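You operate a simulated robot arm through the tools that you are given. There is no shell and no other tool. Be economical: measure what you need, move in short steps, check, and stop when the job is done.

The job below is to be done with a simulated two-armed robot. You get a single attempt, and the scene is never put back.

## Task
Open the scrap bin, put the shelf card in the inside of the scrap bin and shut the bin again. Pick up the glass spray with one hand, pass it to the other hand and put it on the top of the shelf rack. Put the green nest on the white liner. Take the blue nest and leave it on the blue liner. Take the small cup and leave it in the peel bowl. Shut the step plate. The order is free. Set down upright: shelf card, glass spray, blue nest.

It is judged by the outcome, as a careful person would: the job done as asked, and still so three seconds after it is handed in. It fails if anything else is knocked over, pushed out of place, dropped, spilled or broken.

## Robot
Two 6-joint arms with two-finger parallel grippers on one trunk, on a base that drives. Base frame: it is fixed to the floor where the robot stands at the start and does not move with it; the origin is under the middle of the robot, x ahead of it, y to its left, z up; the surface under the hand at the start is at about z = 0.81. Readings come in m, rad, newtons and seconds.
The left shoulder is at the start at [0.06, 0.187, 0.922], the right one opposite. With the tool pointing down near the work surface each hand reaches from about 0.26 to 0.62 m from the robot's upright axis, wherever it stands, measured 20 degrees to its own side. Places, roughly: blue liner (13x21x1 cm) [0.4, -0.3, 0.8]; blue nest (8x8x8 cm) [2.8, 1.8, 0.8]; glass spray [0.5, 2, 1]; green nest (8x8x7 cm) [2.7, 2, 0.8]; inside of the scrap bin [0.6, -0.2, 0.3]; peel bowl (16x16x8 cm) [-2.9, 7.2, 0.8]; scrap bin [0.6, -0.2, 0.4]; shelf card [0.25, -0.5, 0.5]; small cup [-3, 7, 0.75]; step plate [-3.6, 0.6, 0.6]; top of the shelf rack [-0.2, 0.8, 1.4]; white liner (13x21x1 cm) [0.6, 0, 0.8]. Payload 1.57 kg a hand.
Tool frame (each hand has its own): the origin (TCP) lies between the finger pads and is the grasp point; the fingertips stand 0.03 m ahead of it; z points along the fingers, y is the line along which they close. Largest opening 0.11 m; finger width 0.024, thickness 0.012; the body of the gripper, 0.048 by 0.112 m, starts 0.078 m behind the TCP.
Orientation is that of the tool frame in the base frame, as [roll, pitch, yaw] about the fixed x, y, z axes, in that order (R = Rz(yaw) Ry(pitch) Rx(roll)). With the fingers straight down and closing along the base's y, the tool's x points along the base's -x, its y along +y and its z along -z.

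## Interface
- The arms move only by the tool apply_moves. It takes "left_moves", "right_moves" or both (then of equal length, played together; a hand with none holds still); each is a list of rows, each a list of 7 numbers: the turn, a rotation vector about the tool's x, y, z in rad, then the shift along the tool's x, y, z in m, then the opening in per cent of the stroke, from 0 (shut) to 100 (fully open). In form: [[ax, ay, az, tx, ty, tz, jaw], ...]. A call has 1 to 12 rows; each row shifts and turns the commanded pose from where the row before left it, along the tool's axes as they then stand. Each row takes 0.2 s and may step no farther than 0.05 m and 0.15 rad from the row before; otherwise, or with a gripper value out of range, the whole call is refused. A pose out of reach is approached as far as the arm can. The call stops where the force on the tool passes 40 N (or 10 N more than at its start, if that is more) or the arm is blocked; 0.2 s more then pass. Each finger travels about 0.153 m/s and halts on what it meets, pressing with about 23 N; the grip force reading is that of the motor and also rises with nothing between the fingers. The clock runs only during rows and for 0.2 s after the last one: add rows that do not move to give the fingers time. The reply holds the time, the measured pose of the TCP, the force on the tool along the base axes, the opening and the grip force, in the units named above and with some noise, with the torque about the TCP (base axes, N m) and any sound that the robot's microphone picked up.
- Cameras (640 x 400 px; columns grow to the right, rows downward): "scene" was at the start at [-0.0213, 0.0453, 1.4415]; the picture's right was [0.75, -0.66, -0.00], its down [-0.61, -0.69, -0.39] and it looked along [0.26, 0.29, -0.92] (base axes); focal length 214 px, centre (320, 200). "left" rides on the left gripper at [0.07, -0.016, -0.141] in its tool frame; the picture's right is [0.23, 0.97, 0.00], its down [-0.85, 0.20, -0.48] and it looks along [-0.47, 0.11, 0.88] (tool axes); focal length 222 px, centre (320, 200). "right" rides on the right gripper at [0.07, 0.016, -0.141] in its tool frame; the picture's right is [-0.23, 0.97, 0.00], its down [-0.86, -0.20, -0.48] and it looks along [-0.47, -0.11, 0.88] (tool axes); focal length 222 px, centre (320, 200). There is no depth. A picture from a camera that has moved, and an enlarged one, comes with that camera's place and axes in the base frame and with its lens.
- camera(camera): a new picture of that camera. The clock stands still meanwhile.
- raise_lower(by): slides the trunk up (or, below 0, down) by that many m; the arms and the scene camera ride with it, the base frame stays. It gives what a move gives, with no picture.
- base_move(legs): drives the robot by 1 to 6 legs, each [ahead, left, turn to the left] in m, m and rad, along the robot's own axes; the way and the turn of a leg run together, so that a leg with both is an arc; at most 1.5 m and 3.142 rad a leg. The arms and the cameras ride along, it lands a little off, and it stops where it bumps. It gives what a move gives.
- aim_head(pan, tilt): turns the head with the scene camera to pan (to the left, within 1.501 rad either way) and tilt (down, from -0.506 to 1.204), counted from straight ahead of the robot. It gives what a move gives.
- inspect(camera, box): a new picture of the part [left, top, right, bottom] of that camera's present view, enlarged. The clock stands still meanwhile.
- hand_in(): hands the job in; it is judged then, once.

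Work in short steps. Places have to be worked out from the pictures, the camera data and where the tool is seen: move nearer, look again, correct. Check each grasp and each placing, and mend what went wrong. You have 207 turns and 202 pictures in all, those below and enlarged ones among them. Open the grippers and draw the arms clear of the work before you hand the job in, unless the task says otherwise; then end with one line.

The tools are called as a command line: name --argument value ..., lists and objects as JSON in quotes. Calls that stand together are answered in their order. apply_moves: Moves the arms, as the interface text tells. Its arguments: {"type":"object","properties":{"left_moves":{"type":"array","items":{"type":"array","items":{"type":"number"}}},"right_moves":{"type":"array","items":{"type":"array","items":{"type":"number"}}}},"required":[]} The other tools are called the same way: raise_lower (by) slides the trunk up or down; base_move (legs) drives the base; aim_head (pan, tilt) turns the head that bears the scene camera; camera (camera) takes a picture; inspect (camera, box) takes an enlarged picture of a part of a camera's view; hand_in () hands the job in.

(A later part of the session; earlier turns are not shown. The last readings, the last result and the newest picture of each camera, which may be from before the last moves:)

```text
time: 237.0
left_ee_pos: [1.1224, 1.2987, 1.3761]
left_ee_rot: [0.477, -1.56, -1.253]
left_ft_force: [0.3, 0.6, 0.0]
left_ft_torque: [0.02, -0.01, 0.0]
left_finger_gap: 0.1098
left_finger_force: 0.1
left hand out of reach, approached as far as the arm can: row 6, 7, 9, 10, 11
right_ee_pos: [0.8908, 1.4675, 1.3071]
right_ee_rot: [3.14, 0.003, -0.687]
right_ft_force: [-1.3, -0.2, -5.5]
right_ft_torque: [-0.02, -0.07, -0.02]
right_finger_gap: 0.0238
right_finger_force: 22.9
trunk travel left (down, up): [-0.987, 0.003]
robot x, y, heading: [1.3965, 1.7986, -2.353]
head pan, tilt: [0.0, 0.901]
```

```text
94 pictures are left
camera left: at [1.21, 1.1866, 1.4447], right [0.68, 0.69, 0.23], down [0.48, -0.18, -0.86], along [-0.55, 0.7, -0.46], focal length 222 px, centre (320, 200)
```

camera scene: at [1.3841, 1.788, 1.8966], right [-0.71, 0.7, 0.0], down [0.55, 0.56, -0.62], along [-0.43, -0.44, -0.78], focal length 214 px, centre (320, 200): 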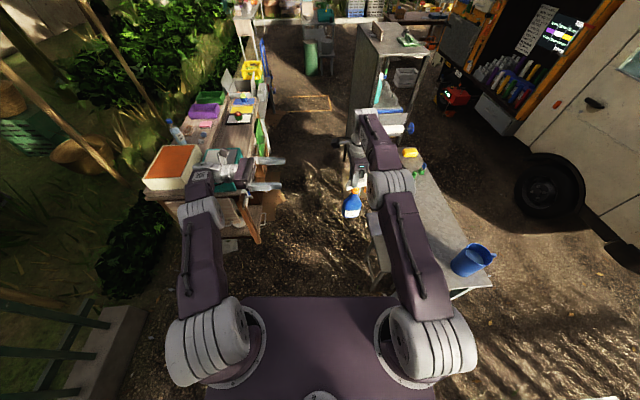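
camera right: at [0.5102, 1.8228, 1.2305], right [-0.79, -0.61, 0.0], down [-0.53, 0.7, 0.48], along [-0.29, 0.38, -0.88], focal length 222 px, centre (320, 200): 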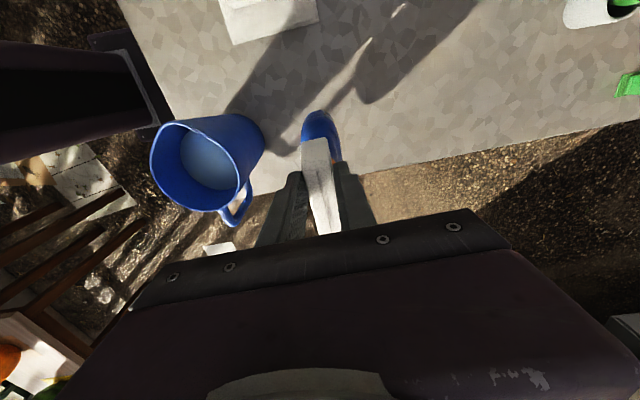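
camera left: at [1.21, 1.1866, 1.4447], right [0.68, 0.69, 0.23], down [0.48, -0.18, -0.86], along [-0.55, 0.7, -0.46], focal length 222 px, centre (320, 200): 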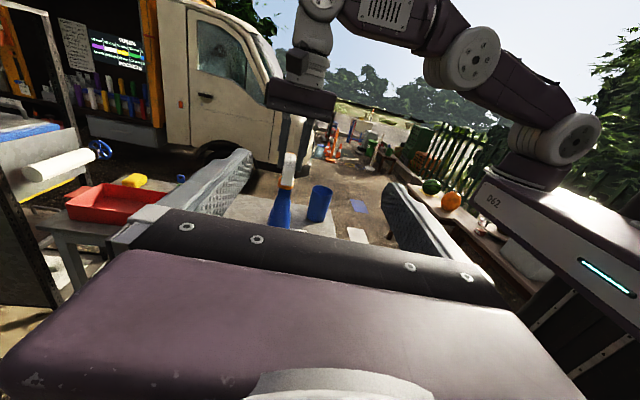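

The left hand now points right, horizontally, with the spray ahead of it. Lower it to bottle-body height and approach partway.

apply_moves --left_moves '[[0, 0, 0, -0.045, -0.009, 0, 100], [0, 0, 0, -0.045, -0.009, 0, 100], [0, 0, 0, -0.045, -0.009, 0, 100], [0, 0, 0, -0.045, -0.009, 0, 100], [0, 0, 0, -0.045, -0.009, 0, 100], [0, 0, 0, 0, 0, 0.04, 100], [0, 0, 0, 0, 0, 0.04, 100], [0, 0, 0, 0, 0, 0.04, 100]]'

camera --camera "left"

camera --camera "scene"

```text
time: 238.8
left_ee_pos: [1.0434, 1.4368, 1.2162]
left_ee_rot: [0.677, -1.56, -1.452]
left_ft_force: [-0.7, -0.5, -0.7]
left_ft_torque: [-0.01, -0.03, -0.01]
left_finger_gap: 0.1101
left_finger_force: 0.1
left hand out of reach, approached as far as the arm can: row 1, 2, 3, 4, 5
right_ee_pos: [0.8897, 1.4679, 1.3071]
right_ee_rot: [3.14, 0.001, -0.684]
right_ft_force: [0.2, 0.1, -4.6]
right_ft_torque: [-0.09, -0.05, -0.01]
right_finger_gap: 0.0237
right_finger_force: 22.8
trunk travel left (down, up): [-0.987, 0.003]
robot x, y, heading: [1.3956, 1.7961, -2.346]
head pan, tilt: [0.0, 0.901]
```

```text
93 pictures are left
camera left: at [1.1311, 1.3256, 1.2863], right [0.68, 0.69, 0.23], down [0.48, -0.18, -0.86], along [-0.55, 0.7, -0.46], focal length 222 px, centre (320, 200)
```

left: 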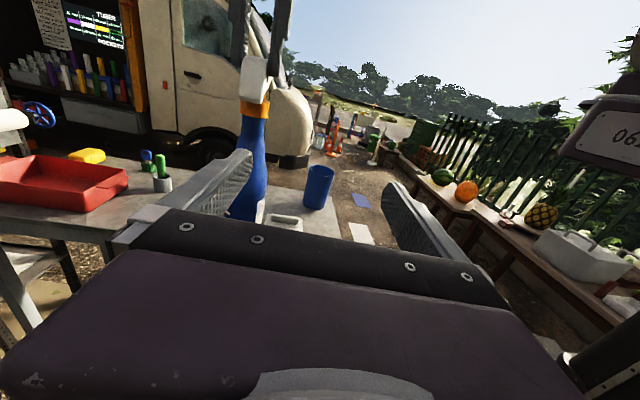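

```text
92 pictures are left
camera scene: at [1.3831, 1.7893, 1.8966], right [-0.71, 0.7, 0.0], down [0.55, 0.56, -0.62], along [-0.43, -0.44, -0.78], focal length 214 px, centre (320, 200)
```

scene: 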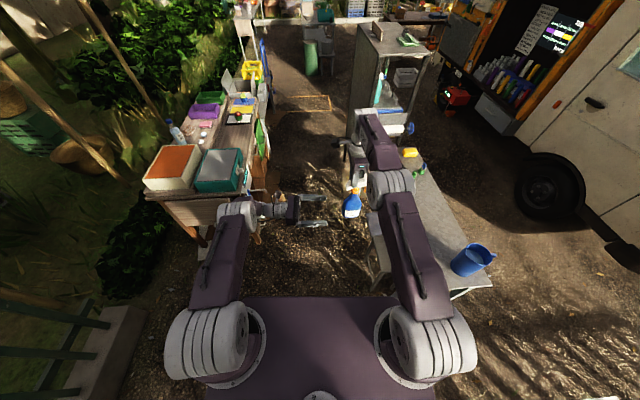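

The left hand can't go lower/farther there, so I bring the spray to it: right hand back 9 cm and up 4 cm.

apply_moves --right_moves '[[0, 0, 0, 0.002, -0.022, 0, 0], [0, 0, 0, 0.002, -0.022, -0.01, 0], [0, 0, 0, 0.002, -0.022, -0.015, 0], [0, 0, 0, 0.002, -0.022, -0.015, 0]]'

camera --camera "left"

```text
time: 239.8
left_ee_pos: [1.0449, 1.4378, 1.2182]
left_ee_rot: [0.505, -1.561, -1.28]
left_ft_force: [0.6, 0.2, 0.4]
left_ft_torque: [0.0, -0.02, 0.03]
left_finger_gap: 0.1101
left_finger_force: 0.0
right_ee_pos: [0.9546, 1.5342, 1.3455]
right_ee_rot: [3.137, 0.001, -0.685]
right_ft_force: [-0.5, -0.4, -5.2]
right_ft_torque: [-0.05, -0.05, -0.02]
right_finger_gap: 0.0238
right_finger_force: 22.7
trunk travel left (down, up): [-0.987, 0.003]
robot x, y, heading: [1.3924, 1.799, -2.345]
head pan, tilt: [0.0, 0.901]
```

```text
91 pictures are left
camera left: at [1.133, 1.3254, 1.2869], right [0.68, 0.69, 0.23], down [0.48, -0.18, -0.86], along [-0.55, 0.7, -0.46], focal length 222 px, centre (320, 200)
```

left: 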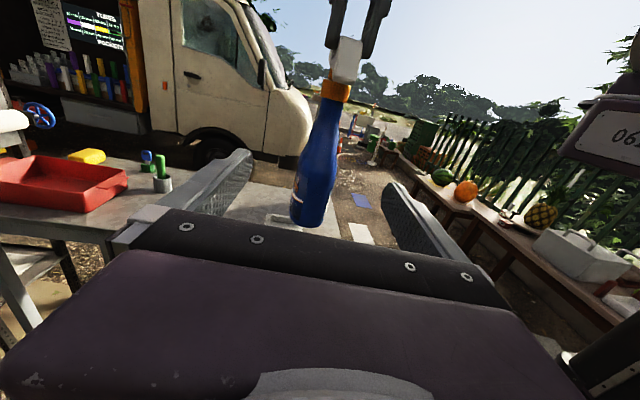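

Well lined up. Advance 13 cm so the fingers straddle the bottle body.

apply_moves --left_moves '[[0, 0, 0, 0, 0, 0.04, 100], [0, 0, 0, 0, 0, 0.04, 100], [0, 0, 0, 0, 0, 0.03, 100]]'

camera --camera "left"

inspect --camera "scene" --box '[220, 130, 440, 280]'

```text
time: 240.6
left_ee_pos: [0.9656, 1.5152, 1.2189]
left_ee_rot: [0.611, -1.561, -1.387]
left_ft_force: [-0.4, 0.0, -0.3]
left_ft_torque: [-0.01, 0.02, -0.02]
left_finger_gap: 0.1102
left_finger_force: 0.1
right_ee_pos: [0.9523, 1.533, 1.3462]
right_ee_rot: [3.14, 0.0, -0.686]
right_ft_force: [-0.3, 0.4, -5.9]
right_ft_torque: [-0.04, -0.02, -0.01]
right_finger_gap: 0.0238
right_finger_force: 23.0
trunk travel left (down, up): [-0.987, 0.003]
robot x, y, heading: [1.3945, 1.7963, -2.342]
head pan, tilt: [0.0, 0.901]
```

```text
90 pictures are left
camera left: at [1.0535, 1.4043, 1.2886], right [0.68, 0.69, 0.23], down [0.48, -0.18, -0.86], along [-0.55, 0.7, -0.46], focal length 222 px, centre (320, 200)
```

left: 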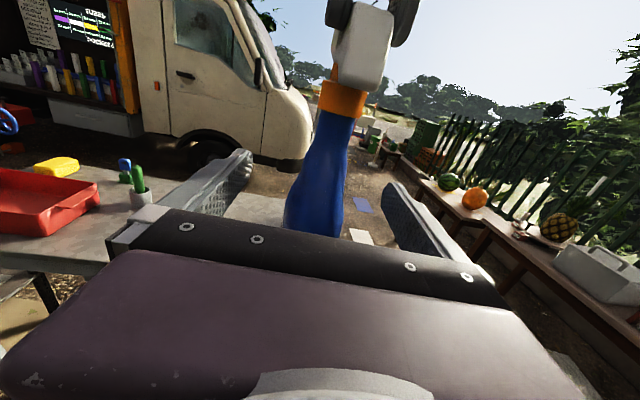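

```text
2.67 times, centred on (330, 205) of scene
camera zoom: at [1.3842, 1.7894, 1.8966], right [-0.71, 0.7, 0.0], down [0.55, 0.56, -0.62], along [-0.43, -0.44, -0.78], focal length 572 px, centre (293, 187)
```

zoom: 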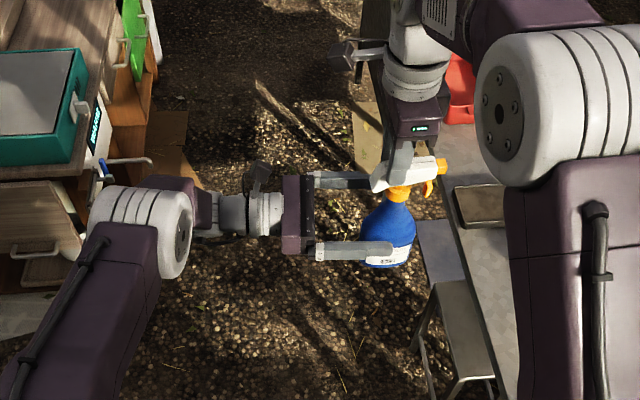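

Advance 2 cm more, raise the spray 2.5 cm so the grip is lower on the body, then close the left hand.

apply_moves --left_moves '[[0, 0, 0, 0, 0, 0.015, 100], [0, 0, 0, 0, 0, 0, 100], [0, 0, 0, 0, 0, 0, 60], [0, 0, 0, 0, 0, 0, 30], [0, 0, 0, 0, 0, 0, 10], [0, 0, 0, 0, 0, 0, 0], [0, 0, 0, 0, 0, 0, 0]]' --right_moves '[[0, 0, 0, 0, 0, -0.025, 0], [0, 0, 0, 0, 0, 0, 0], [0, 0, 0, 0, 0, 0, 0], [0, 0, 0, 0, 0, 0, 0], [0, 0, 0, 0, 0, 0, 0], [0, 0, 0, 0, 0, 0, 0], [0, 0, 0, 0, 0, 0, 0]]'

camera --camera "left"

inspect --camera "scene" --box '[220, 130, 440, 280]'

```text
time: 242.2
left_ee_pos: [0.9571, 1.524, 1.2194]
left_ee_rot: [0.628, -1.56, -1.403]
left_ft_force: [2.7, 2.6, 1.0]
left_ft_torque: [-0.13, 0.3, 0.21]
left_finger_gap: 0.0508
left_finger_force: 22.7
right_ee_pos: [0.9508, 1.5313, 1.373]
right_ee_rot: [3.139, 0.002, -0.686]
right_ft_force: [-2.2, -2.8, -4.0]
right_ft_torque: [-0.27, 0.06, -0.19]
right_finger_gap: 0.0239
right_finger_force: 22.7
trunk travel left (down, up): [-0.987, 0.003]
robot x, y, heading: [1.3951, 1.7975, -2.342]
head pan, tilt: [0.0, 0.901]
```

```text
88 pictures are left
camera left: at [1.0442, 1.4133, 1.2887], right [0.68, 0.69, 0.23], down [0.48, -0.18, -0.86], along [-0.55, 0.7, -0.46], focal length 222 px, centre (320, 200)
```

left: 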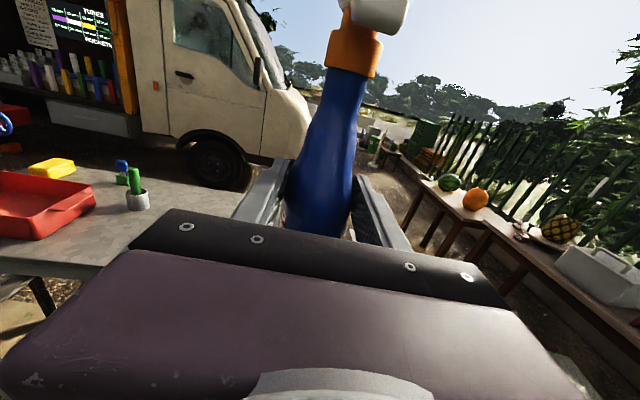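

```text
2.67 times, centred on (330, 205) of scene
camera zoom: at [1.3841, 1.7881, 1.8966], right [-0.71, 0.7, 0.0], down [0.55, 0.56, -0.62], along [-0.43, -0.44, -0.78], focal length 572 px, centre (293, 187)
```

zoom: 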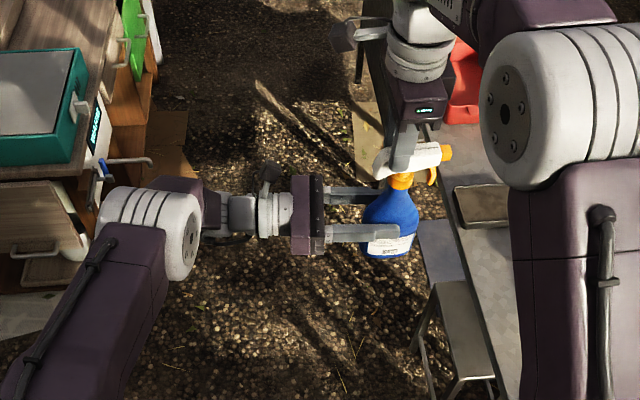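

Left hand holds the body (5.1 cm). Open the right hand and withdraw it up and outward.

apply_moves --right_moves '[[0, 0, 0, 0, 0, 0, 30], [0, 0, 0, 0, 0, 0, 70], [0, 0, 0, 0, 0, 0, 70], [0, 0, 0, 0, 0, -0.03, 70], [0, 0, 0, -0.03, 0, -0.02, 70], [0, 0, 0, -0.04, 0, -0.01, 70], [0, 0, 0, -0.04, 0, 0, 70], [0, 0, 0, -0.04, 0, 0, 70]]'

camera --camera "scene"

camera --camera "left"

```text
time: 244.0
left_ee_pos: [0.9547, 1.5258, 1.2187]
left_ee_rot: [0.72, -1.56, -1.5]
left_ft_force: [-0.5, 0.2, 0.1]
left_ft_torque: [-0.15, -0.09, 0.02]
left_finger_gap: 0.0502
left_finger_force: 22.9
right_ee_pos: [0.8344, 1.626, 1.4325]
right_ee_rot: [3.139, -0.001, -0.683]
right_ft_force: [-0.3, 0.6, -0.1]
right_ft_torque: [0.0, 0.0, -0.01]
right_finger_gap: 0.0771
right_finger_force: 0.1
trunk travel left (down, up): [-0.987, 0.003]
robot x, y, heading: [1.3977, 1.7972, -2.345]
head pan, tilt: [0.0, 0.901]
```

```text
86 pictures are left
camera scene: at [1.3825, 1.7898, 1.8966], right [-0.71, 0.7, 0.0], down [0.55, 0.56, -0.62], along [-0.43, -0.44, -0.78], focal length 214 px, centre (320, 200)
```

scene: 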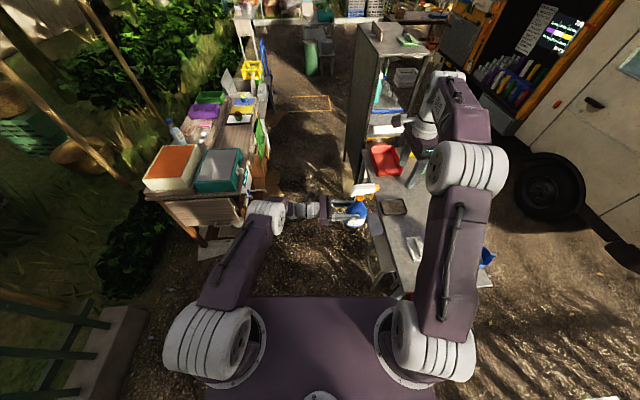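

```text
85 pictures are left
camera left: at [1.0432, 1.4143, 1.2888], right [0.68, 0.69, 0.23], down [0.48, -0.18, -0.86], along [-0.55, 0.7, -0.46], focal length 222 px, centre (320, 200)
```

left: 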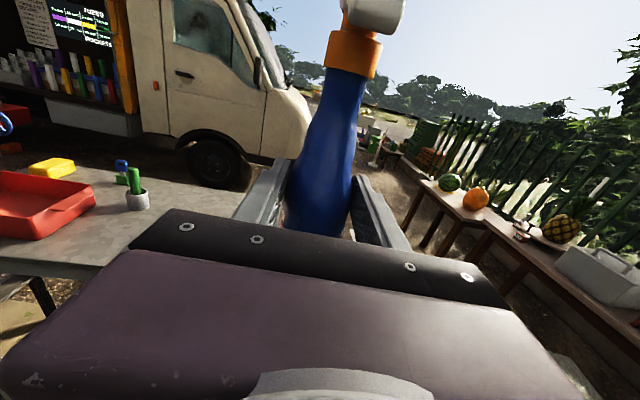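

Handover done. Now lift the spray with the left arm to above the rack-top height.

apply_moves --left_moves '[[0, 0, 0, 0.035, 0, -0.015, 0], [0, 0, 0, 0.035, 0, -0.015, 0], [0, 0, 0, 0.035, 0, -0.015, 0], [0, 0, 0, 0.035, 0, -0.015, 0], [0, 0, 0, 0.035, 0, -0.015, 0], [0, 0, 0, 0.035, 0, -0.015, 0], [0, 0, 0, 0.035, 0, -0.015, 0], [0, 0, 0, 0.035, 0, -0.015, 0], [0, 0, 0, 0.035, 0, -0.015, 0], [0, 0, 0, 0.035, 0, 0, 0]]'

aim_head --pan -0.3 --tilt 0.6

camera --camera "scene"

```text
time: 246.2
left_ee_pos: [1.0526, 1.4255, 1.5688]
left_ee_rot: [0.646, -1.563, -1.426]
left_ft_force: [-0.3, -0.2, -5.8]
left_ft_torque: [-0.1, -0.08, 0.03]
left_finger_gap: 0.0503
left_finger_force: 23.0
right_ee_pos: [0.8362, 1.6259, 1.4326]
right_ee_rot: [3.138, 0.001, -0.686]
right_ft_force: [-0.9, -0.2, -0.1]
right_ft_torque: [0.01, 0.01, 0.01]
right_finger_gap: 0.0772
right_finger_force: 0.1
trunk travel left (down, up): [-0.987, 0.003]
robot x, y, heading: [1.3932, 1.7986, -2.343]
head pan, tilt: [0.0, 0.901]
```

```text
time: 247.0
left_ee_pos: [1.0516, 1.4268, 1.5677]
left_ee_rot: [0.631, -1.56, -1.405]
left_ft_force: [-0.5, 0.6, -5.1]
left_ft_torque: [-0.08, -0.1, 0.02]
left_finger_gap: 0.05
left_finger_force: 22.8
right_ee_pos: [0.8357, 1.6259, 1.4334]
right_ee_rot: [3.138, 0.003, -0.686]
right_ft_force: [0.5, 1.0, 0.5]
right_ft_torque: [-0.01, -0.01, 0.0]
right_finger_gap: 0.0771
right_finger_force: 0.1
trunk travel left (down, up): [-0.987, 0.003]
robot x, y, heading: [1.3953, 1.7981, -2.346]
head pan, tilt: [-0.3, 0.6]
```

```text
84 pictures are left
camera scene: at [1.3594, 1.8007, 1.9213], right [-0.48, 0.88, 0.0], down [0.5, 0.27, -0.82], along [-0.72, -0.39, -0.57], focal length 214 px, centre (320, 200)
```

scene: 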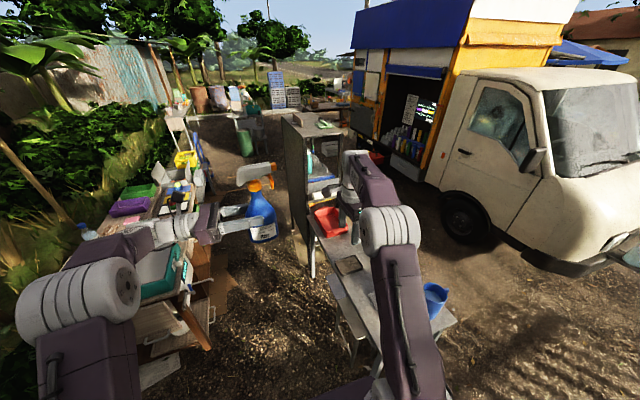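

Spray is held high (z≈1.57). Tuck the right hand lower and nearer the body, then drive along the corridor to beside the rack.

apply_moves --right_moves '[[0, 0, 0, 0, -0.03, 0.035, 70], [0, 0, 0, 0, -0.03, 0.035, 70], [0, 0, 0, 0, -0.03, 0.035, 70], [0, 0, 0, 0, -0.03, 0.035, 70], [0, 0, 0, 0, -0.03, 0.035, 70], [0, 0, 0, 0, -0.03, 0.035, 70]]'

base_move --legs '[[0, 0.08, 0.075], [0.9, 0, 0]]'

camera --camera "scene"

```text
time: 248.4
left_ee_pos: [1.0521, 1.4274, 1.569]
left_ee_rot: [0.639, -1.56, -1.412]
left_ft_force: [0.1, 0.3, -5.1]
left_ft_torque: [-0.1, -0.09, -0.01]
left_finger_gap: 0.0503
left_finger_force: 23.2
right_ee_pos: [0.9495, 1.768, 1.2228]
right_ee_rot: [3.139, 0.002, -0.686]
right_ft_force: [-0.9, 0.1, -0.1]
right_ft_torque: [0.0, -0.01, -0.01]
right_finger_gap: 0.077
right_finger_force: 0.2
trunk travel left (down, up): [-0.987, 0.003]
robot x, y, heading: [1.3959, 1.7968, -2.343]
head pan, tilt: [-0.3, 0.6]
```

```text
time: 253.9
left_ee_pos: [0.5619, 0.652, 1.5688]
left_ee_rot: [0.515, -1.56, -1.208]
left_ft_force: [0.3, 0.0, -4.8]
left_ft_torque: [-0.1, -0.08, 0.02]
left_finger_gap: 0.05
left_finger_force: 22.6
right_ee_pos: [0.4322, 0.9815, 1.2255]
right_ee_rot: [3.14, 0.001, -0.603]
right_ft_force: [-0.6, 0.1, -0.5]
right_ft_torque: [0.01, 0.07, 0.01]
right_finger_gap: 0.0771
right_finger_force: 0.1
trunk travel left (down, up): [-0.987, 0.003]
robot x, y, heading: [0.8725, 1.0496, -2.265]
head pan, tilt: [-0.3, 0.6]
```

```text
83 pictures are left
camera scene: at [0.8373, 1.0496, 1.9214], right [-0.55, 0.84, 0.0], down [0.47, 0.31, -0.83], along [-0.69, -0.45, -0.56], focal length 214 px, centre (320, 200)
```

scene: 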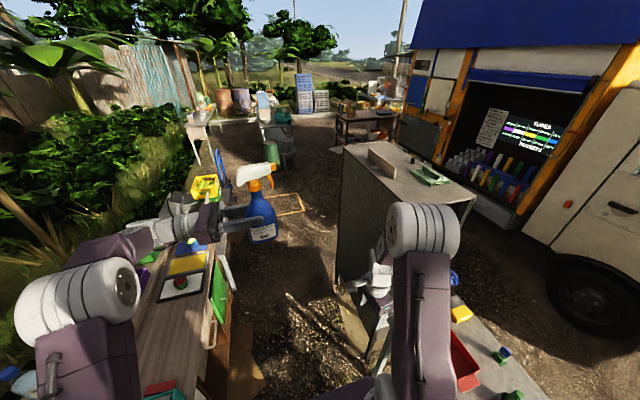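

Before going on I zoom on the rack top, its items and edges.

inspect --camera "scene" --box '[320, 120, 500, 240]'

```text
3.33 times, centred on (410, 180) of scene
camera zoom: at [0.8373, 1.0496, 1.9214], right [-0.55, 0.84, 0.0], down [0.47, 0.31, -0.83], along [-0.69, -0.45, -0.56], focal length 715 px, centre (20, 267)
```

zoom: 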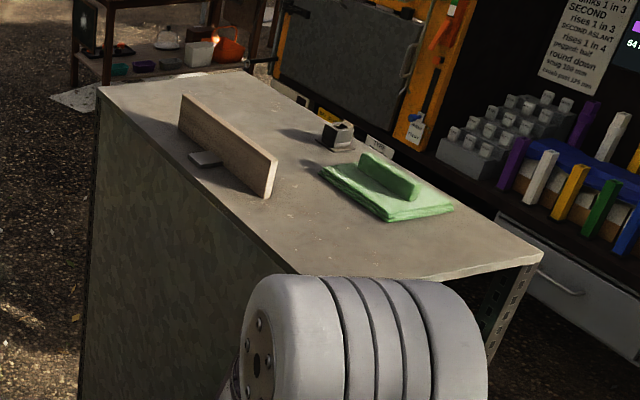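

Rack top z≈1.43; its corridor-side near corner (u≈-0.63, v≈0.70 → base (-0.04,0.94)) is free of items. I back up a bit, turn to face the rack side, and strafe in.

base_move --legs '[[-0.15, 0, 0], [0, 0, -1.57], [0.1, 0, 0], [0, 0.5, 0]]'

aim_head --pan 0.1 --tilt 0.8

camera --camera "scene"

camera --camera "left"

```text
time: 262.4
left_ee_pos: [0.177, 1.162, 1.5694]
left_ee_rot: [0.762, -1.562, -3.029]
left_ft_force: [-0.7, -0.3, -6.1]
left_ft_torque: [-0.12, 0.03, -0.02]
left_finger_gap: 0.0499
left_finger_force: 23.1
right_ee_pos: [0.5068, 1.2908, 1.2223]
right_ee_rot: [3.14, 0.002, -2.177]
right_ft_force: [0.6, 0.0, 0.1]
right_ft_torque: [-0.02, 0.02, -0.02]
right_finger_gap: 0.0772
right_finger_force: 0.1
trunk travel left (down, up): [-0.987, 0.003]
robot x, y, heading: [0.5747, 0.8445, 2.443]
head pan, tilt: [-0.3, 0.6]
```

```text
time: 263.2
left_ee_pos: [0.1733, 1.1585, 1.568]
left_ee_rot: [0.599, -1.559, -2.866]
left_ft_force: [0.8, -0.7, -5.3]
left_ft_torque: [-0.1, 0.1, 0.01]
left_finger_gap: 0.05
left_finger_force: 23.3
right_ee_pos: [0.5051, 1.2884, 1.2239]
right_ee_rot: [3.14, 0.005, -2.177]
right_ft_force: [-0.2, 0.9, 0.2]
right_ft_torque: [-0.01, -0.06, 0.04]
right_finger_gap: 0.077
right_finger_force: 0.0
trunk travel left (down, up): [-0.987, 0.003]
robot x, y, heading: [0.5741, 0.8436, 2.444]
head pan, tilt: [0.099, 0.799]
```

```text
81 pictures are left
camera scene: at [0.5517, 0.8554, 1.9046], right [0.56, 0.83, 0.0], down [0.59, -0.4, -0.7], along [-0.58, 0.39, -0.72], focal length 214 px, centre (320, 200)
```

scene: 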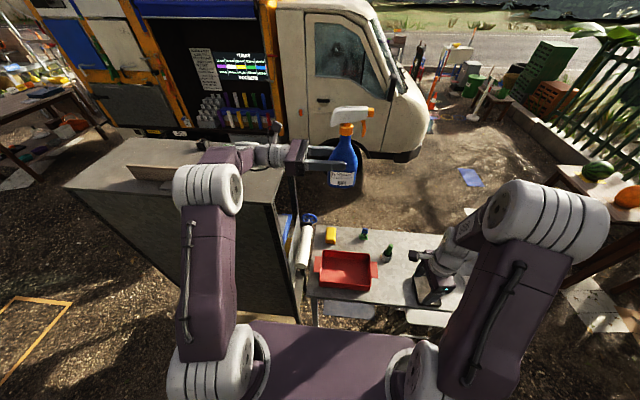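

```text
80 pictures are left
camera left: at [0.069, 1.0612, 1.6377], right [0.74, -0.63, 0.23], down [-0.15, -0.49, -0.86], along [0.65, 0.6, -0.46], focal length 222 px, centre (320, 200)
```

left: 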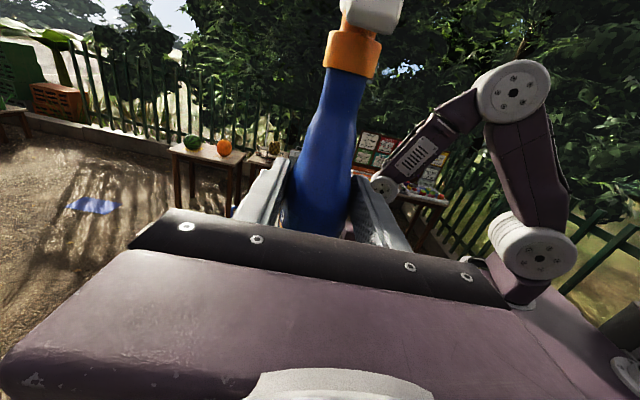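

The hand pointing right would foul the standing board on the rack, so I first swing the hand ~60° toward straight ahead here in free space.

apply_moves --left_moves '[[0.13, 0, 0, 0, 0, 0, 0], [0.13, 0, 0, 0, 0, 0, 0], [0.13, 0, 0, 0, 0, 0, 0], [0.13, 0, 0, 0, 0, 0, 0], [0.13, 0, 0, 0, 0, 0, 0], [0.13, 0, 0, 0, 0, 0, 0], [0.13, 0, 0, 0, 0, 0, 0], [0.13, 0, 0, 0, 0, 0, 0]]'

camera --camera "scene"

camera --camera "left"

```text
time: 265.0
left_ee_pos: [0.1776, 1.1582, 1.5682]
left_ee_rot: [1.872, -1.563, -3.1]
left_ft_force: [0.2, -0.2, -5.5]
left_ft_torque: [-0.11, -0.04, -0.01]
left_finger_gap: 0.0501
left_finger_force: 23.0
right_ee_pos: [0.5049, 1.2881, 1.2243]
right_ee_rot: [3.138, 0.001, -2.177]
right_ft_force: [0.7, 0.7, 0.1]
right_ft_torque: [0.0, 0.02, -0.04]
right_finger_gap: 0.0768
right_finger_force: 0.0
trunk travel left (down, up): [-0.987, 0.003]
robot x, y, heading: [0.5736, 0.8456, 2.444]
head pan, tilt: [0.099, 0.799]
```

```text
79 pictures are left
camera scene: at [0.5533, 0.8563, 1.9045], right [0.56, 0.83, 0.0], down [0.59, -0.4, -0.7], along [-0.58, 0.39, -0.72], focal length 214 px, centre (320, 200)
```

scene: 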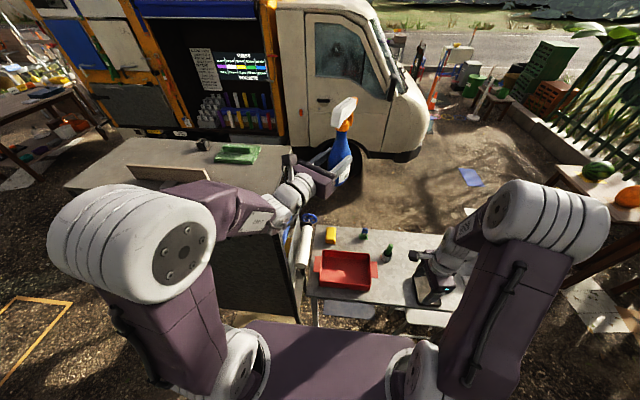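

```text
78 pictures are left
camera left: at [0.2065, 1.0212, 1.6384], right [0.91, 0.33, 0.24], down [0.36, -0.38, -0.85], along [-0.19, 0.86, -0.47], focal length 222 px, centre (320, 200)
```

left: 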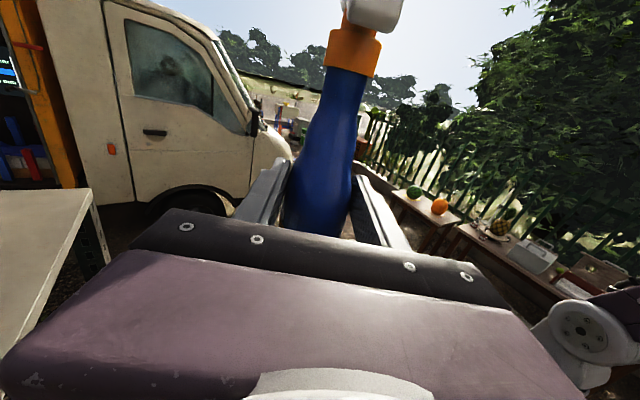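

Good. Strafe left 0.285 m and forward 2.5 cm to bring the spray over the free corner.

base_move --legs '[[0.02, 0.285, 0]]'

camera --camera "scene"

camera --camera "left"

```text
time: 267.0
left_ee_pos: [-0.022, 0.9547, 1.5677]
left_ee_rot: [1.882, -1.561, -3.113]
left_ft_force: [-0.4, 1.4, -5.9]
left_ft_torque: [-0.14, 0.01, 0.01]
left_finger_gap: 0.0498
left_finger_force: 22.6
right_ee_pos: [0.3083, 1.0833, 1.2228]
right_ee_rot: [3.138, 0.0, -2.18]
right_ft_force: [-0.4, 0.3, 0.0]
right_ft_torque: [-0.05, -0.01, 0.0]
right_finger_gap: 0.0768
right_finger_force: 0.0
trunk travel left (down, up): [-0.987, 0.003]
robot x, y, heading: [0.3714, 0.6383, 2.439]
head pan, tilt: [0.099, 0.799]
```

```text
77 pictures are left
camera scene: at [0.3541, 0.6508, 1.9045], right [0.57, 0.82, 0.0], down [0.59, -0.41, -0.7], along [-0.58, 0.39, -0.72], focal length 214 px, centre (320, 200)
```

scene: 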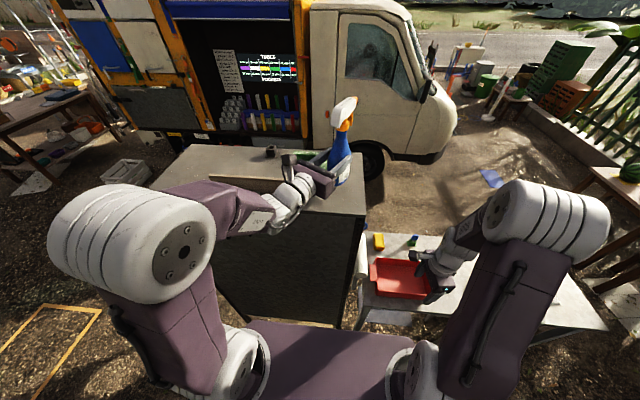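

```text
76 pictures are left
camera left: at [0.0073, 0.8166, 1.6388], right [0.92, 0.32, 0.23], down [0.35, -0.38, -0.85], along [-0.19, 0.86, -0.47], focal length 222 px, centre (320, 200)
```

left: 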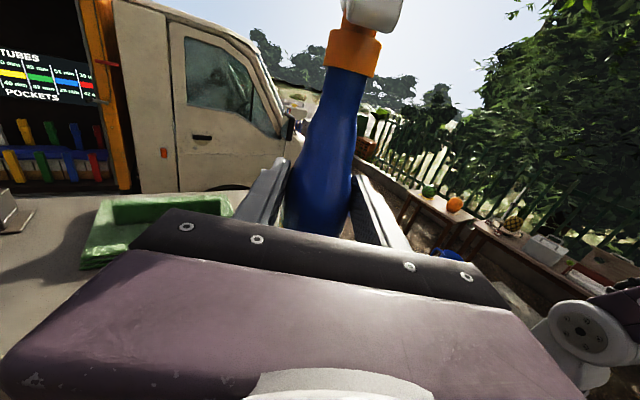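

Positioned over the free corner. Lower gently with the arm until contact.

apply_moves --left_moves '[[0, 0, 0, -0.015, 0, 0, 0], [0, 0, 0, -0.012, 0, 0, 0], [0, 0, 0, -0.007, 0, 0, 0], [0, 0, 0, -0.007, 0, 0, 0]]'

inspect --camera "scene" --box '[180, 90, 400, 260]'

```text
time: 268.0
left_ee_pos: [-0.0265, 0.9508, 1.5257]
left_ee_rot: [1.688, -1.56, -2.92]
left_ft_force: [0.8, -0.1, -5.4]
left_ft_torque: [-0.07, -0.06, -0.04]
left_finger_gap: 0.0498
left_finger_force: 23.0
right_ee_pos: [0.3052, 1.079, 1.2256]
right_ee_rot: [3.141, 0.005, -2.182]
right_ft_force: [-0.2, -0.7, 0.4]
right_ft_torque: [0.01, -0.03, -0.01]
right_finger_gap: 0.0772
right_finger_force: 0.0
trunk travel left (down, up): [-0.987, 0.003]
robot x, y, heading: [0.3747, 0.6351, 2.446]
head pan, tilt: [0.099, 0.799]
```

```text
2.35 times, centred on (290, 175) of scene
camera zoom: at [0.3491, 0.6457, 1.9045], right [0.56, 0.83, 0.0], down [0.59, -0.4, -0.7], along [-0.57, 0.39, -0.72], focal length 505 px, centre (391, 259)
```

zoom: 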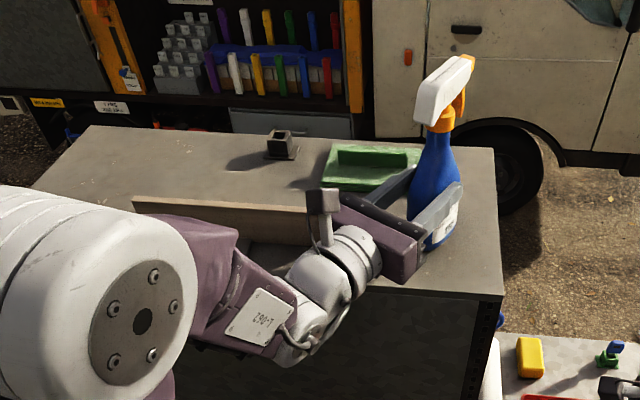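

Continue lowering in small steps.

apply_moves --left_moves '[[0, 0, 0, -0.006, 0, 0, 0], [0, 0, 0, -0.006, 0, 0, 0], [0, 0, 0, -0.006, 0, 0, 0]]'

```text
time: 268.8
left_ee_pos: [-0.0225, 0.952, 1.5132]
left_ee_rot: [0.687, -1.558, -1.92]
left_ft_force: [-1.9, 2.7, 19.7]
left_ft_torque: [0.48, 0.27, 0.1]
left_finger_gap: 0.0499
left_finger_force: 23.2
right_ee_pos: [0.3076, 1.0783, 1.2248]
right_ee_rot: [3.136, 0.003, -2.181]
right_ft_force: [0.8, 0.2, 0.1]
right_ft_torque: [-0.01, -0.03, -0.01]
right_finger_gap: 0.0773
right_finger_force: 0.0
trunk travel left (down, up): [-0.987, 0.003]
robot x, y, heading: [0.3736, 0.6397, 2.44]
head pan, tilt: [0.099, 0.799]
```

Contact (20 N net up). Open and withdraw straight back.

apply_moves --left_moves '[[0, 0, 0, 0.003, 0, 0, 0], [0, 0, 0, 0, 0, 0, 30], [0, 0, 0, 0, 0, 0, 70], [0, 0, 0, 0, 0, 0, 90], [0, 0, 0, 0, 0, -0.025, 90], [0, 0, 0, 0, 0, -0.03, 90], [0, 0, 0, 0, 0, -0.03, 90]]'

inspect --camera "scene" --box '[180, 90, 400, 260]'

```text
time: 270.4
left_ee_pos: [-0.0312, 0.9033, 1.5279]
left_ee_rot: [1.727, -1.561, -2.96]
left_ft_force: [-0.3, 0.8, 0.1]
left_ft_torque: [0.01, 0.04, 0.01]
left_finger_gap: 0.099
left_finger_force: 0.0
left hand out of reach, approached as far as the arm can: row 6, 7
right_ee_pos: [0.3064, 1.0794, 1.2237]
right_ee_rot: [3.138, 0.002, -2.181]
right_ft_force: [-0.4, -1.3, 0.3]
right_ft_torque: [0.02, 0.02, -0.05]
right_finger_gap: 0.0772
right_finger_force: 0.1
trunk travel left (down, up): [-0.987, 0.003]
robot x, y, heading: [0.3716, 0.6405, 2.436]
head pan, tilt: [0.099, 0.799]
```

```text
2.35 times, centred on (290, 175) of scene
camera zoom: at [0.3506, 0.6461, 1.9045], right [0.56, 0.83, 0.0], down [0.59, -0.41, -0.7], along [-0.57, 0.39, -0.72], focal length 505 px, centre (391, 259)
```

zoom: 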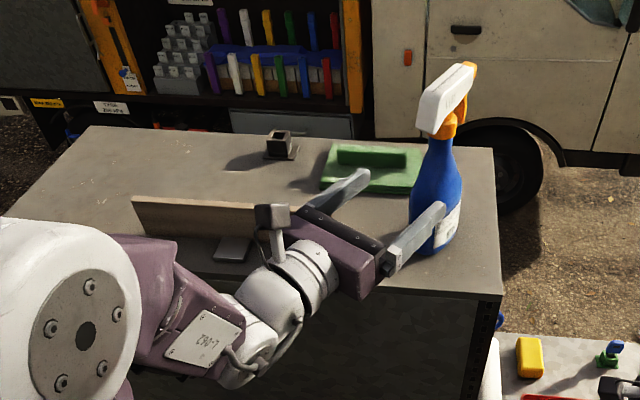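

The spray stands. The hand slid slightly left, so I back the base 7 cm to clear the fingers from the bottle.

base_move --legs '[[-0.07, 0, 0]]'

inspect --camera "scene" --box '[180, 90, 400, 260]'

```text
time: 271.4
left_ee_pos: [0.0111, 0.8691, 1.5215]
left_ee_rot: [2.171, -1.552, 2.877]
left_ft_force: [-1.0, 1.1, -0.5]
left_ft_torque: [0.04, 0.02, -0.06]
left_finger_gap: 0.099
left_finger_force: 0.1
right_ee_pos: [0.3499, 1.0428, 1.2212]
right_ee_rot: [-3.134, 0.001, -2.181]
right_ft_force: [-0.9, 0.1, -0.7]
right_ft_torque: [-0.06, -0.1, 0.01]
right_finger_gap: 0.0769
right_finger_force: 0.0
trunk travel left (down, up): [-0.987, 0.003]
robot x, y, heading: [0.4256, 0.5902, 2.441]
head pan, tilt: [0.099, 0.799]
```

```text
2.35 times, centred on (290, 175) of scene
camera zoom: at [0.3897, 0.6142, 1.9042], right [0.57, 0.82, 0.0], down [0.6, -0.41, -0.69], along [-0.57, 0.39, -0.72], focal length 505 px, centre (391, 259)
```

zoom: 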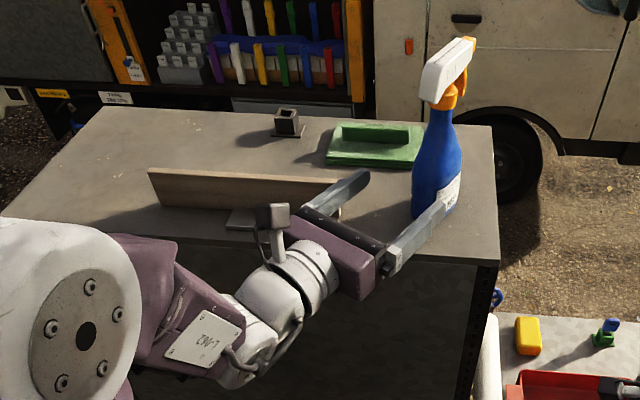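

Lift and retract the left hand further.

apply_moves --left_moves '[[0, 0, 0, 0.03, 0, -0.01, 90], [0, 0, 0, 0.04, 0, -0.01, 90], [0, 0, 0, 0.04, 0, -0.01, 90]]'

camera --camera "scene"

```text
time: 272.2
left_ee_pos: [0.0284, 0.8314, 1.6365]
left_ee_rot: [1.839, -1.559, -3.071]
left_ft_force: [0.5, 0.4, -0.3]
left_ft_torque: [-0.04, 0.03, -0.04]
left_finger_gap: 0.0988
left_finger_force: 0.1
right_ee_pos: [0.3579, 1.036, 1.2238]
right_ee_rot: [3.139, 0.001, -2.182]
right_ft_force: [-0.4, -0.2, 0.1]
right_ft_torque: [0.01, -0.02, -0.04]
right_finger_gap: 0.077
right_finger_force: 0.0
trunk travel left (down, up): [-0.987, 0.003]
robot x, y, heading: [0.4243, 0.594, 2.441]
head pan, tilt: [0.099, 0.799]
```

```text
72 pictures are left
camera scene: at [0.4029, 0.6031, 1.9045], right [0.57, 0.82, 0.0], down [0.59, -0.41, -0.7], along [-0.57, 0.39, -0.72], focal length 214 px, centre (320, 200)
```

scene: 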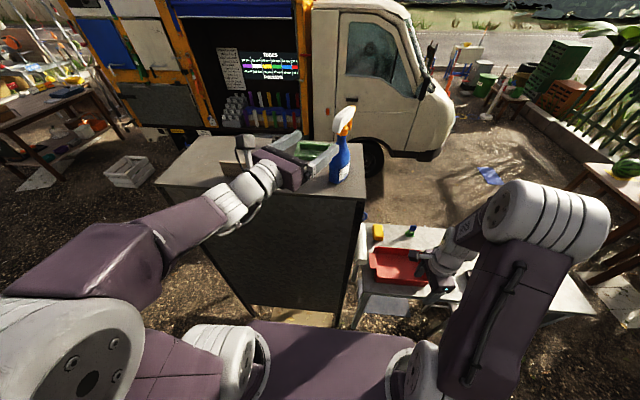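

The spray is standing safely on the rack. Now leave: strafe left out of the corridor past the rack, and look around for the step plate.

base_move --legs '[[0, 1.3, 0]]'

aim_head --pan 0.3 --tilt 0.4

camera --camera "scene"

aim_head --pan -0.9 --tilt 0.3

camera --camera "scene"

```text
time: 278.8
left_ee_pos: [-0.81, -0.1496, 1.636]
left_ee_rot: [1.773, -1.561, -3.021]
left_ft_force: [0.2, 0.3, 0.2]
left_ft_torque: [0.01, 0.0, 0.04]
left_finger_gap: 0.099
left_finger_force: 0.1
right_ee_pos: [-0.4769, 0.0505, 1.224]
right_ee_rot: [3.139, 0.002, -2.195]
right_ft_force: [0.6, 0.7, -0.2]
right_ft_torque: [-0.01, 0.0, 0.01]
right_finger_gap: 0.0769
right_finger_force: 0.1
trunk travel left (down, up): [-0.987, 0.003]
robot x, y, heading: [-0.4222, -0.395, 2.427]
head pan, tilt: [0.099, 0.799]
```

```text
time: 279.6
left_ee_pos: [-0.8116, -0.1515, 1.635]
left_ee_rot: [1.705, -1.561, -2.952]
left_ft_force: [-0.7, 0.5, -0.1]
left_ft_torque: [0.01, -0.01, 0.0]
left_finger_gap: 0.0992
left_finger_force: 0.1
right_ee_pos: [-0.4782, 0.0506, 1.2245]
right_ee_rot: [3.138, 0.005, -2.194]
right_ft_force: [-0.5, 0.2, -0.3]
right_ft_torque: [0.01, 0.0, -0.03]
right_finger_gap: 0.0769
right_finger_force: 0.0
trunk travel left (down, up): [-0.987, 0.003]
robot x, y, heading: [-0.4202, -0.39, 2.429]
head pan, tilt: [0.3, 0.4]
```

```text
71 pictures are left
camera scene: at [-0.4582, -0.3937, 1.9396], right [0.4, 0.92, 0.0], down [0.36, -0.16, -0.92], along [-0.84, 0.37, -0.39], focal length 214 px, centre (320, 200)
```

scene: 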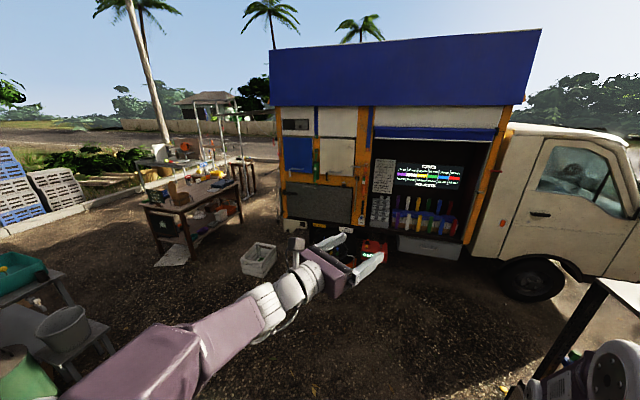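

```text
time: 281.0
left_ee_pos: [-0.8107, -0.1506, 1.6353]
left_ee_rot: [1.716, -1.562, -2.962]
left_ft_force: [0.3, -0.4, 0.2]
left_ft_torque: [-0.01, 0.0, -0.02]
left_finger_gap: 0.0991
left_finger_force: 0.1
right_ee_pos: [-0.4782, 0.0491, 1.2252]
right_ee_rot: [3.139, 0.002, -2.197]
right_ft_force: [0.0, 0.2, 0.4]
right_ft_torque: [0.01, 0.01, 0.04]
right_finger_gap: 0.077
right_finger_force: 0.0
trunk travel left (down, up): [-0.987, 0.003]
robot x, y, heading: [-0.4199, -0.3917, 2.429]
head pan, tilt: [-0.901, 0.3]
```

```text
70 pictures are left
camera scene: at [-0.3692, -0.3375, 1.9489], right [1.0, -0.04, 0.0], down [-0.01, -0.3, -0.96], along [0.04, 0.95, -0.3], focal length 214 px, centre (320, 200)
```

scene: 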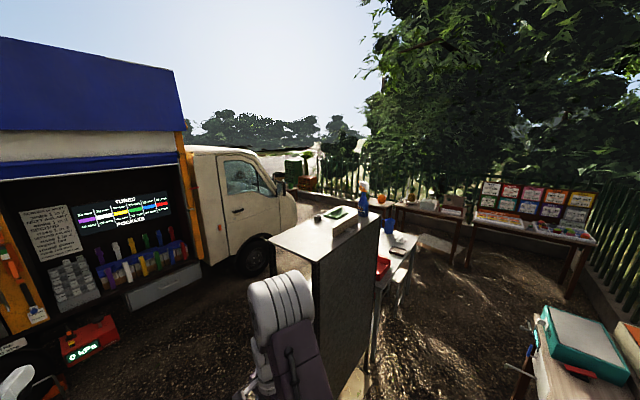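

The step plate should be at the van's left side (pixel ≈ 300,197). Zoom there.

aim_head --pan 0.3 --tilt 0.4

inspect --camera "scene" --box '[200, 90, 400, 290]'

```text
time: 282.4
left_ee_pos: [-0.8091, -0.1506, 1.6361]
left_ee_rot: [1.727, -1.562, -2.974]
left_ft_force: [0.1, -0.1, 0.6]
left_ft_torque: [0.01, 0.0, 0.01]
left_finger_gap: 0.0991
left_finger_force: 0.0
right_ee_pos: [-0.4777, 0.0493, 1.2243]
right_ee_rot: [3.137, 0.002, -2.195]
right_ft_force: [-0.4, 0.9, 0.0]
right_ft_torque: [0.0, -0.01, -0.02]
right_finger_gap: 0.0771
right_finger_force: 0.1
trunk travel left (down, up): [-0.987, 0.003]
robot x, y, heading: [-0.4202, -0.3914, 2.424]
head pan, tilt: [0.3, 0.4]
```

```text
2.00 times, centred on (300, 190) of scene
camera zoom: at [-0.458, -0.3932, 1.9397], right [0.4, 0.92, 0.0], down [0.36, -0.16, -0.92], along [-0.84, 0.37, -0.39], focal length 429 px, centre (360, 220)
```

zoom: 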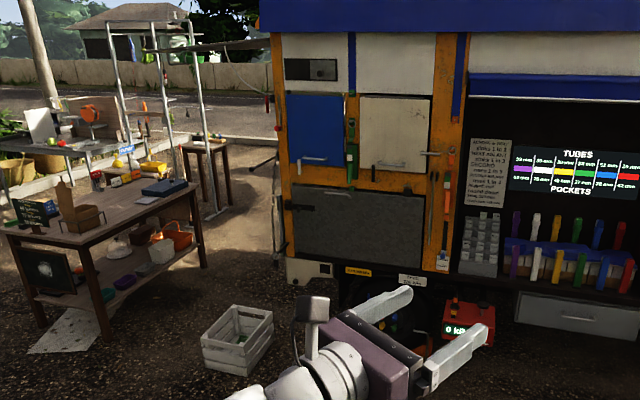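

Drive nearer to the van's side.

base_move --legs '[[0, 0, 0.35], [1.3, 0, 0]]'

aim_head --pan 0.0 --tilt 0.5

camera --camera "scene"

```text
time: 290.1
left_ee_pos: [-2.0855, 0.1626, 1.6354]
left_ee_rot: [1.65, -1.561, -2.548]
left_ft_force: [0.4, 0.0, 0.1]
left_ft_torque: [-0.01, -0.01, 0.0]
left_finger_gap: 0.099
left_finger_force: 0.0
right_ee_pos: [-1.842, 0.4643, 1.2239]
right_ee_rot: [3.138, 0.003, -1.844]
right_ft_force: [-1.0, 0.6, 1.9]
right_ft_torque: [0.0, 0.0, 0.01]
right_finger_gap: 0.0768
right_finger_force: 0.1
trunk travel left (down, up): [-0.987, 0.003]
robot x, y, heading: [-1.6375, 0.066, 2.777]
head pan, tilt: [0.3, 0.4]
```

```text
time: 290.9
left_ee_pos: [-2.0863, 0.1626, 1.6363]
left_ee_rot: [1.716, -1.56, -2.617]
left_ft_force: [0.0, 0.7, 0.0]
left_ft_torque: [0.02, 0.03, -0.01]
left_finger_gap: 0.099
left_finger_force: 0.0
right_ee_pos: [-1.8429, 0.4662, 1.2242]
right_ee_rot: [3.139, 0.0, -1.847]
right_ft_force: [0.5, -0.4, -0.4]
right_ft_torque: [-0.01, -0.01, 0.04]
right_finger_gap: 0.0769
right_finger_force: 0.0
trunk travel left (down, up): [-0.987, 0.003]
robot x, y, heading: [-1.6374, 0.0674, 2.78]
head pan, tilt: [0.0, 0.499]
```

```text
68 pictures are left
camera scene: at [-1.6647, 0.0818, 1.9305], right [0.36, 0.93, 0.0], down [0.45, -0.17, -0.88], along [-0.82, 0.31, -0.48], focal length 214 px, centre (320, 200)
```

scene: 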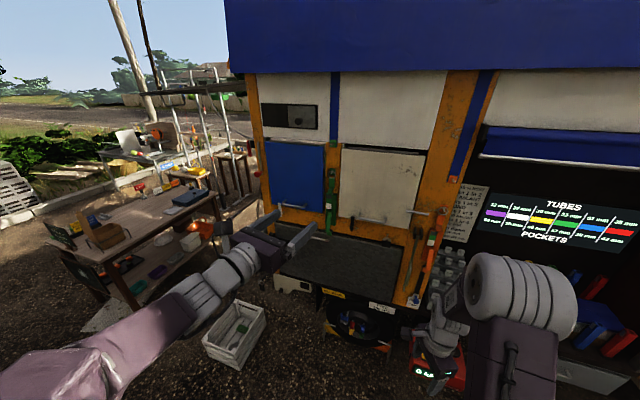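

The plate is a flap folded out from the van. Zoom.

inspect --camera "scene" --box '[240, 190, 460, 370]'

```text
2.22 times, centred on (350, 280) of scene
camera zoom: at [-1.6647, 0.0818, 1.9305], right [0.36, 0.93, 0.0], down [0.45, -0.17, -0.88], along [-0.82, 0.31, -0.48], focal length 477 px, centre (253, 22)
```

zoom: 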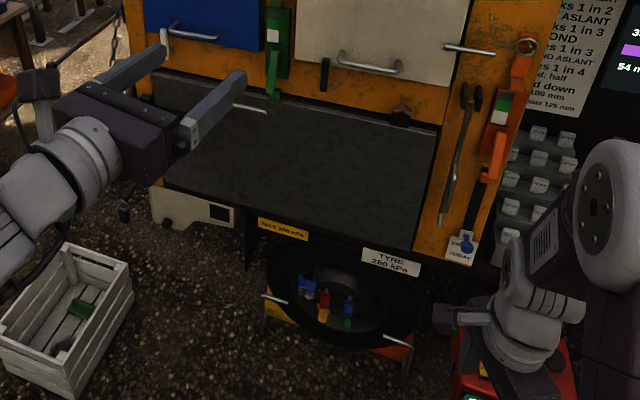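

Triangulation shows that grey panel is just the van's closed side. The step plate (-3.6,0.6) is at the van's rear end, round the corner. I drive there: turn, strafe left, then forward past the crate.

base_move --legs '[[0, 0, -0.34], [0, 1.4, 0], [0.6, 0, 0]]'

aim_head --pan -0.5 --tilt 0.6

camera --camera "scene"

```text
time: 301.9
left_ee_pos: [-3.3913, -0.3846, 1.6364]
left_ee_rot: [1.569, -1.562, -2.788]
left_ft_force: [-0.1, -1.4, 0.0]
left_ft_torque: [0.01, -0.04, 0.01]
left_finger_gap: 0.099
left_finger_force: 0.0
right_ee_pos: [-3.0658, -0.1747, 1.225]
right_ee_rot: [3.136, 0.002, -2.168]
right_ft_force: [-0.1, 0.4, 0.1]
right_ft_torque: [0.05, 0.01, 0.0]
right_finger_gap: 0.0771
right_finger_force: 0.0
trunk travel left (down, up): [-0.987, 0.003]
robot x, y, heading: [-3.001, -0.6158, 2.457]
head pan, tilt: [0.0, 0.499]
```

```text
time: 302.8
left_ee_pos: [-3.3948, -0.3829, 1.6357]
left_ee_rot: [1.747, -1.559, -2.965]
left_ft_force: [-0.2, -0.2, -0.4]
left_ft_torque: [0.02, -0.01, 0.01]
left_finger_gap: 0.0988
left_finger_force: 0.0
right_ee_pos: [-3.0671, -0.1729, 1.2241]
right_ee_rot: [3.138, 0.002, -2.166]
right_ft_force: [0.6, -0.8, -0.6]
right_ft_torque: [0.03, -0.02, -0.02]
right_finger_gap: 0.0767
right_finger_force: 0.2
trunk travel left (down, up): [-0.987, 0.003]
robot x, y, heading: [-2.9975, -0.6103, 2.457]
head pan, tilt: [-0.499, 0.6]
```

```text
66 pictures are left
camera scene: at [-2.9825, -0.5676, 1.9214], right [0.93, 0.38, 0.0], down [0.21, -0.52, -0.82], along [-0.31, 0.76, -0.57], focal length 214 px, centre (320, 200)
```

scene: 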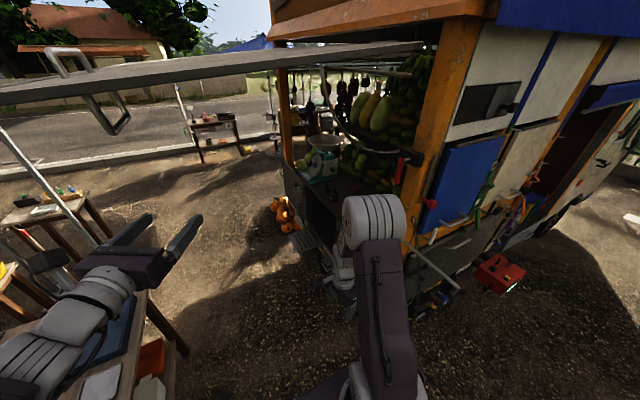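

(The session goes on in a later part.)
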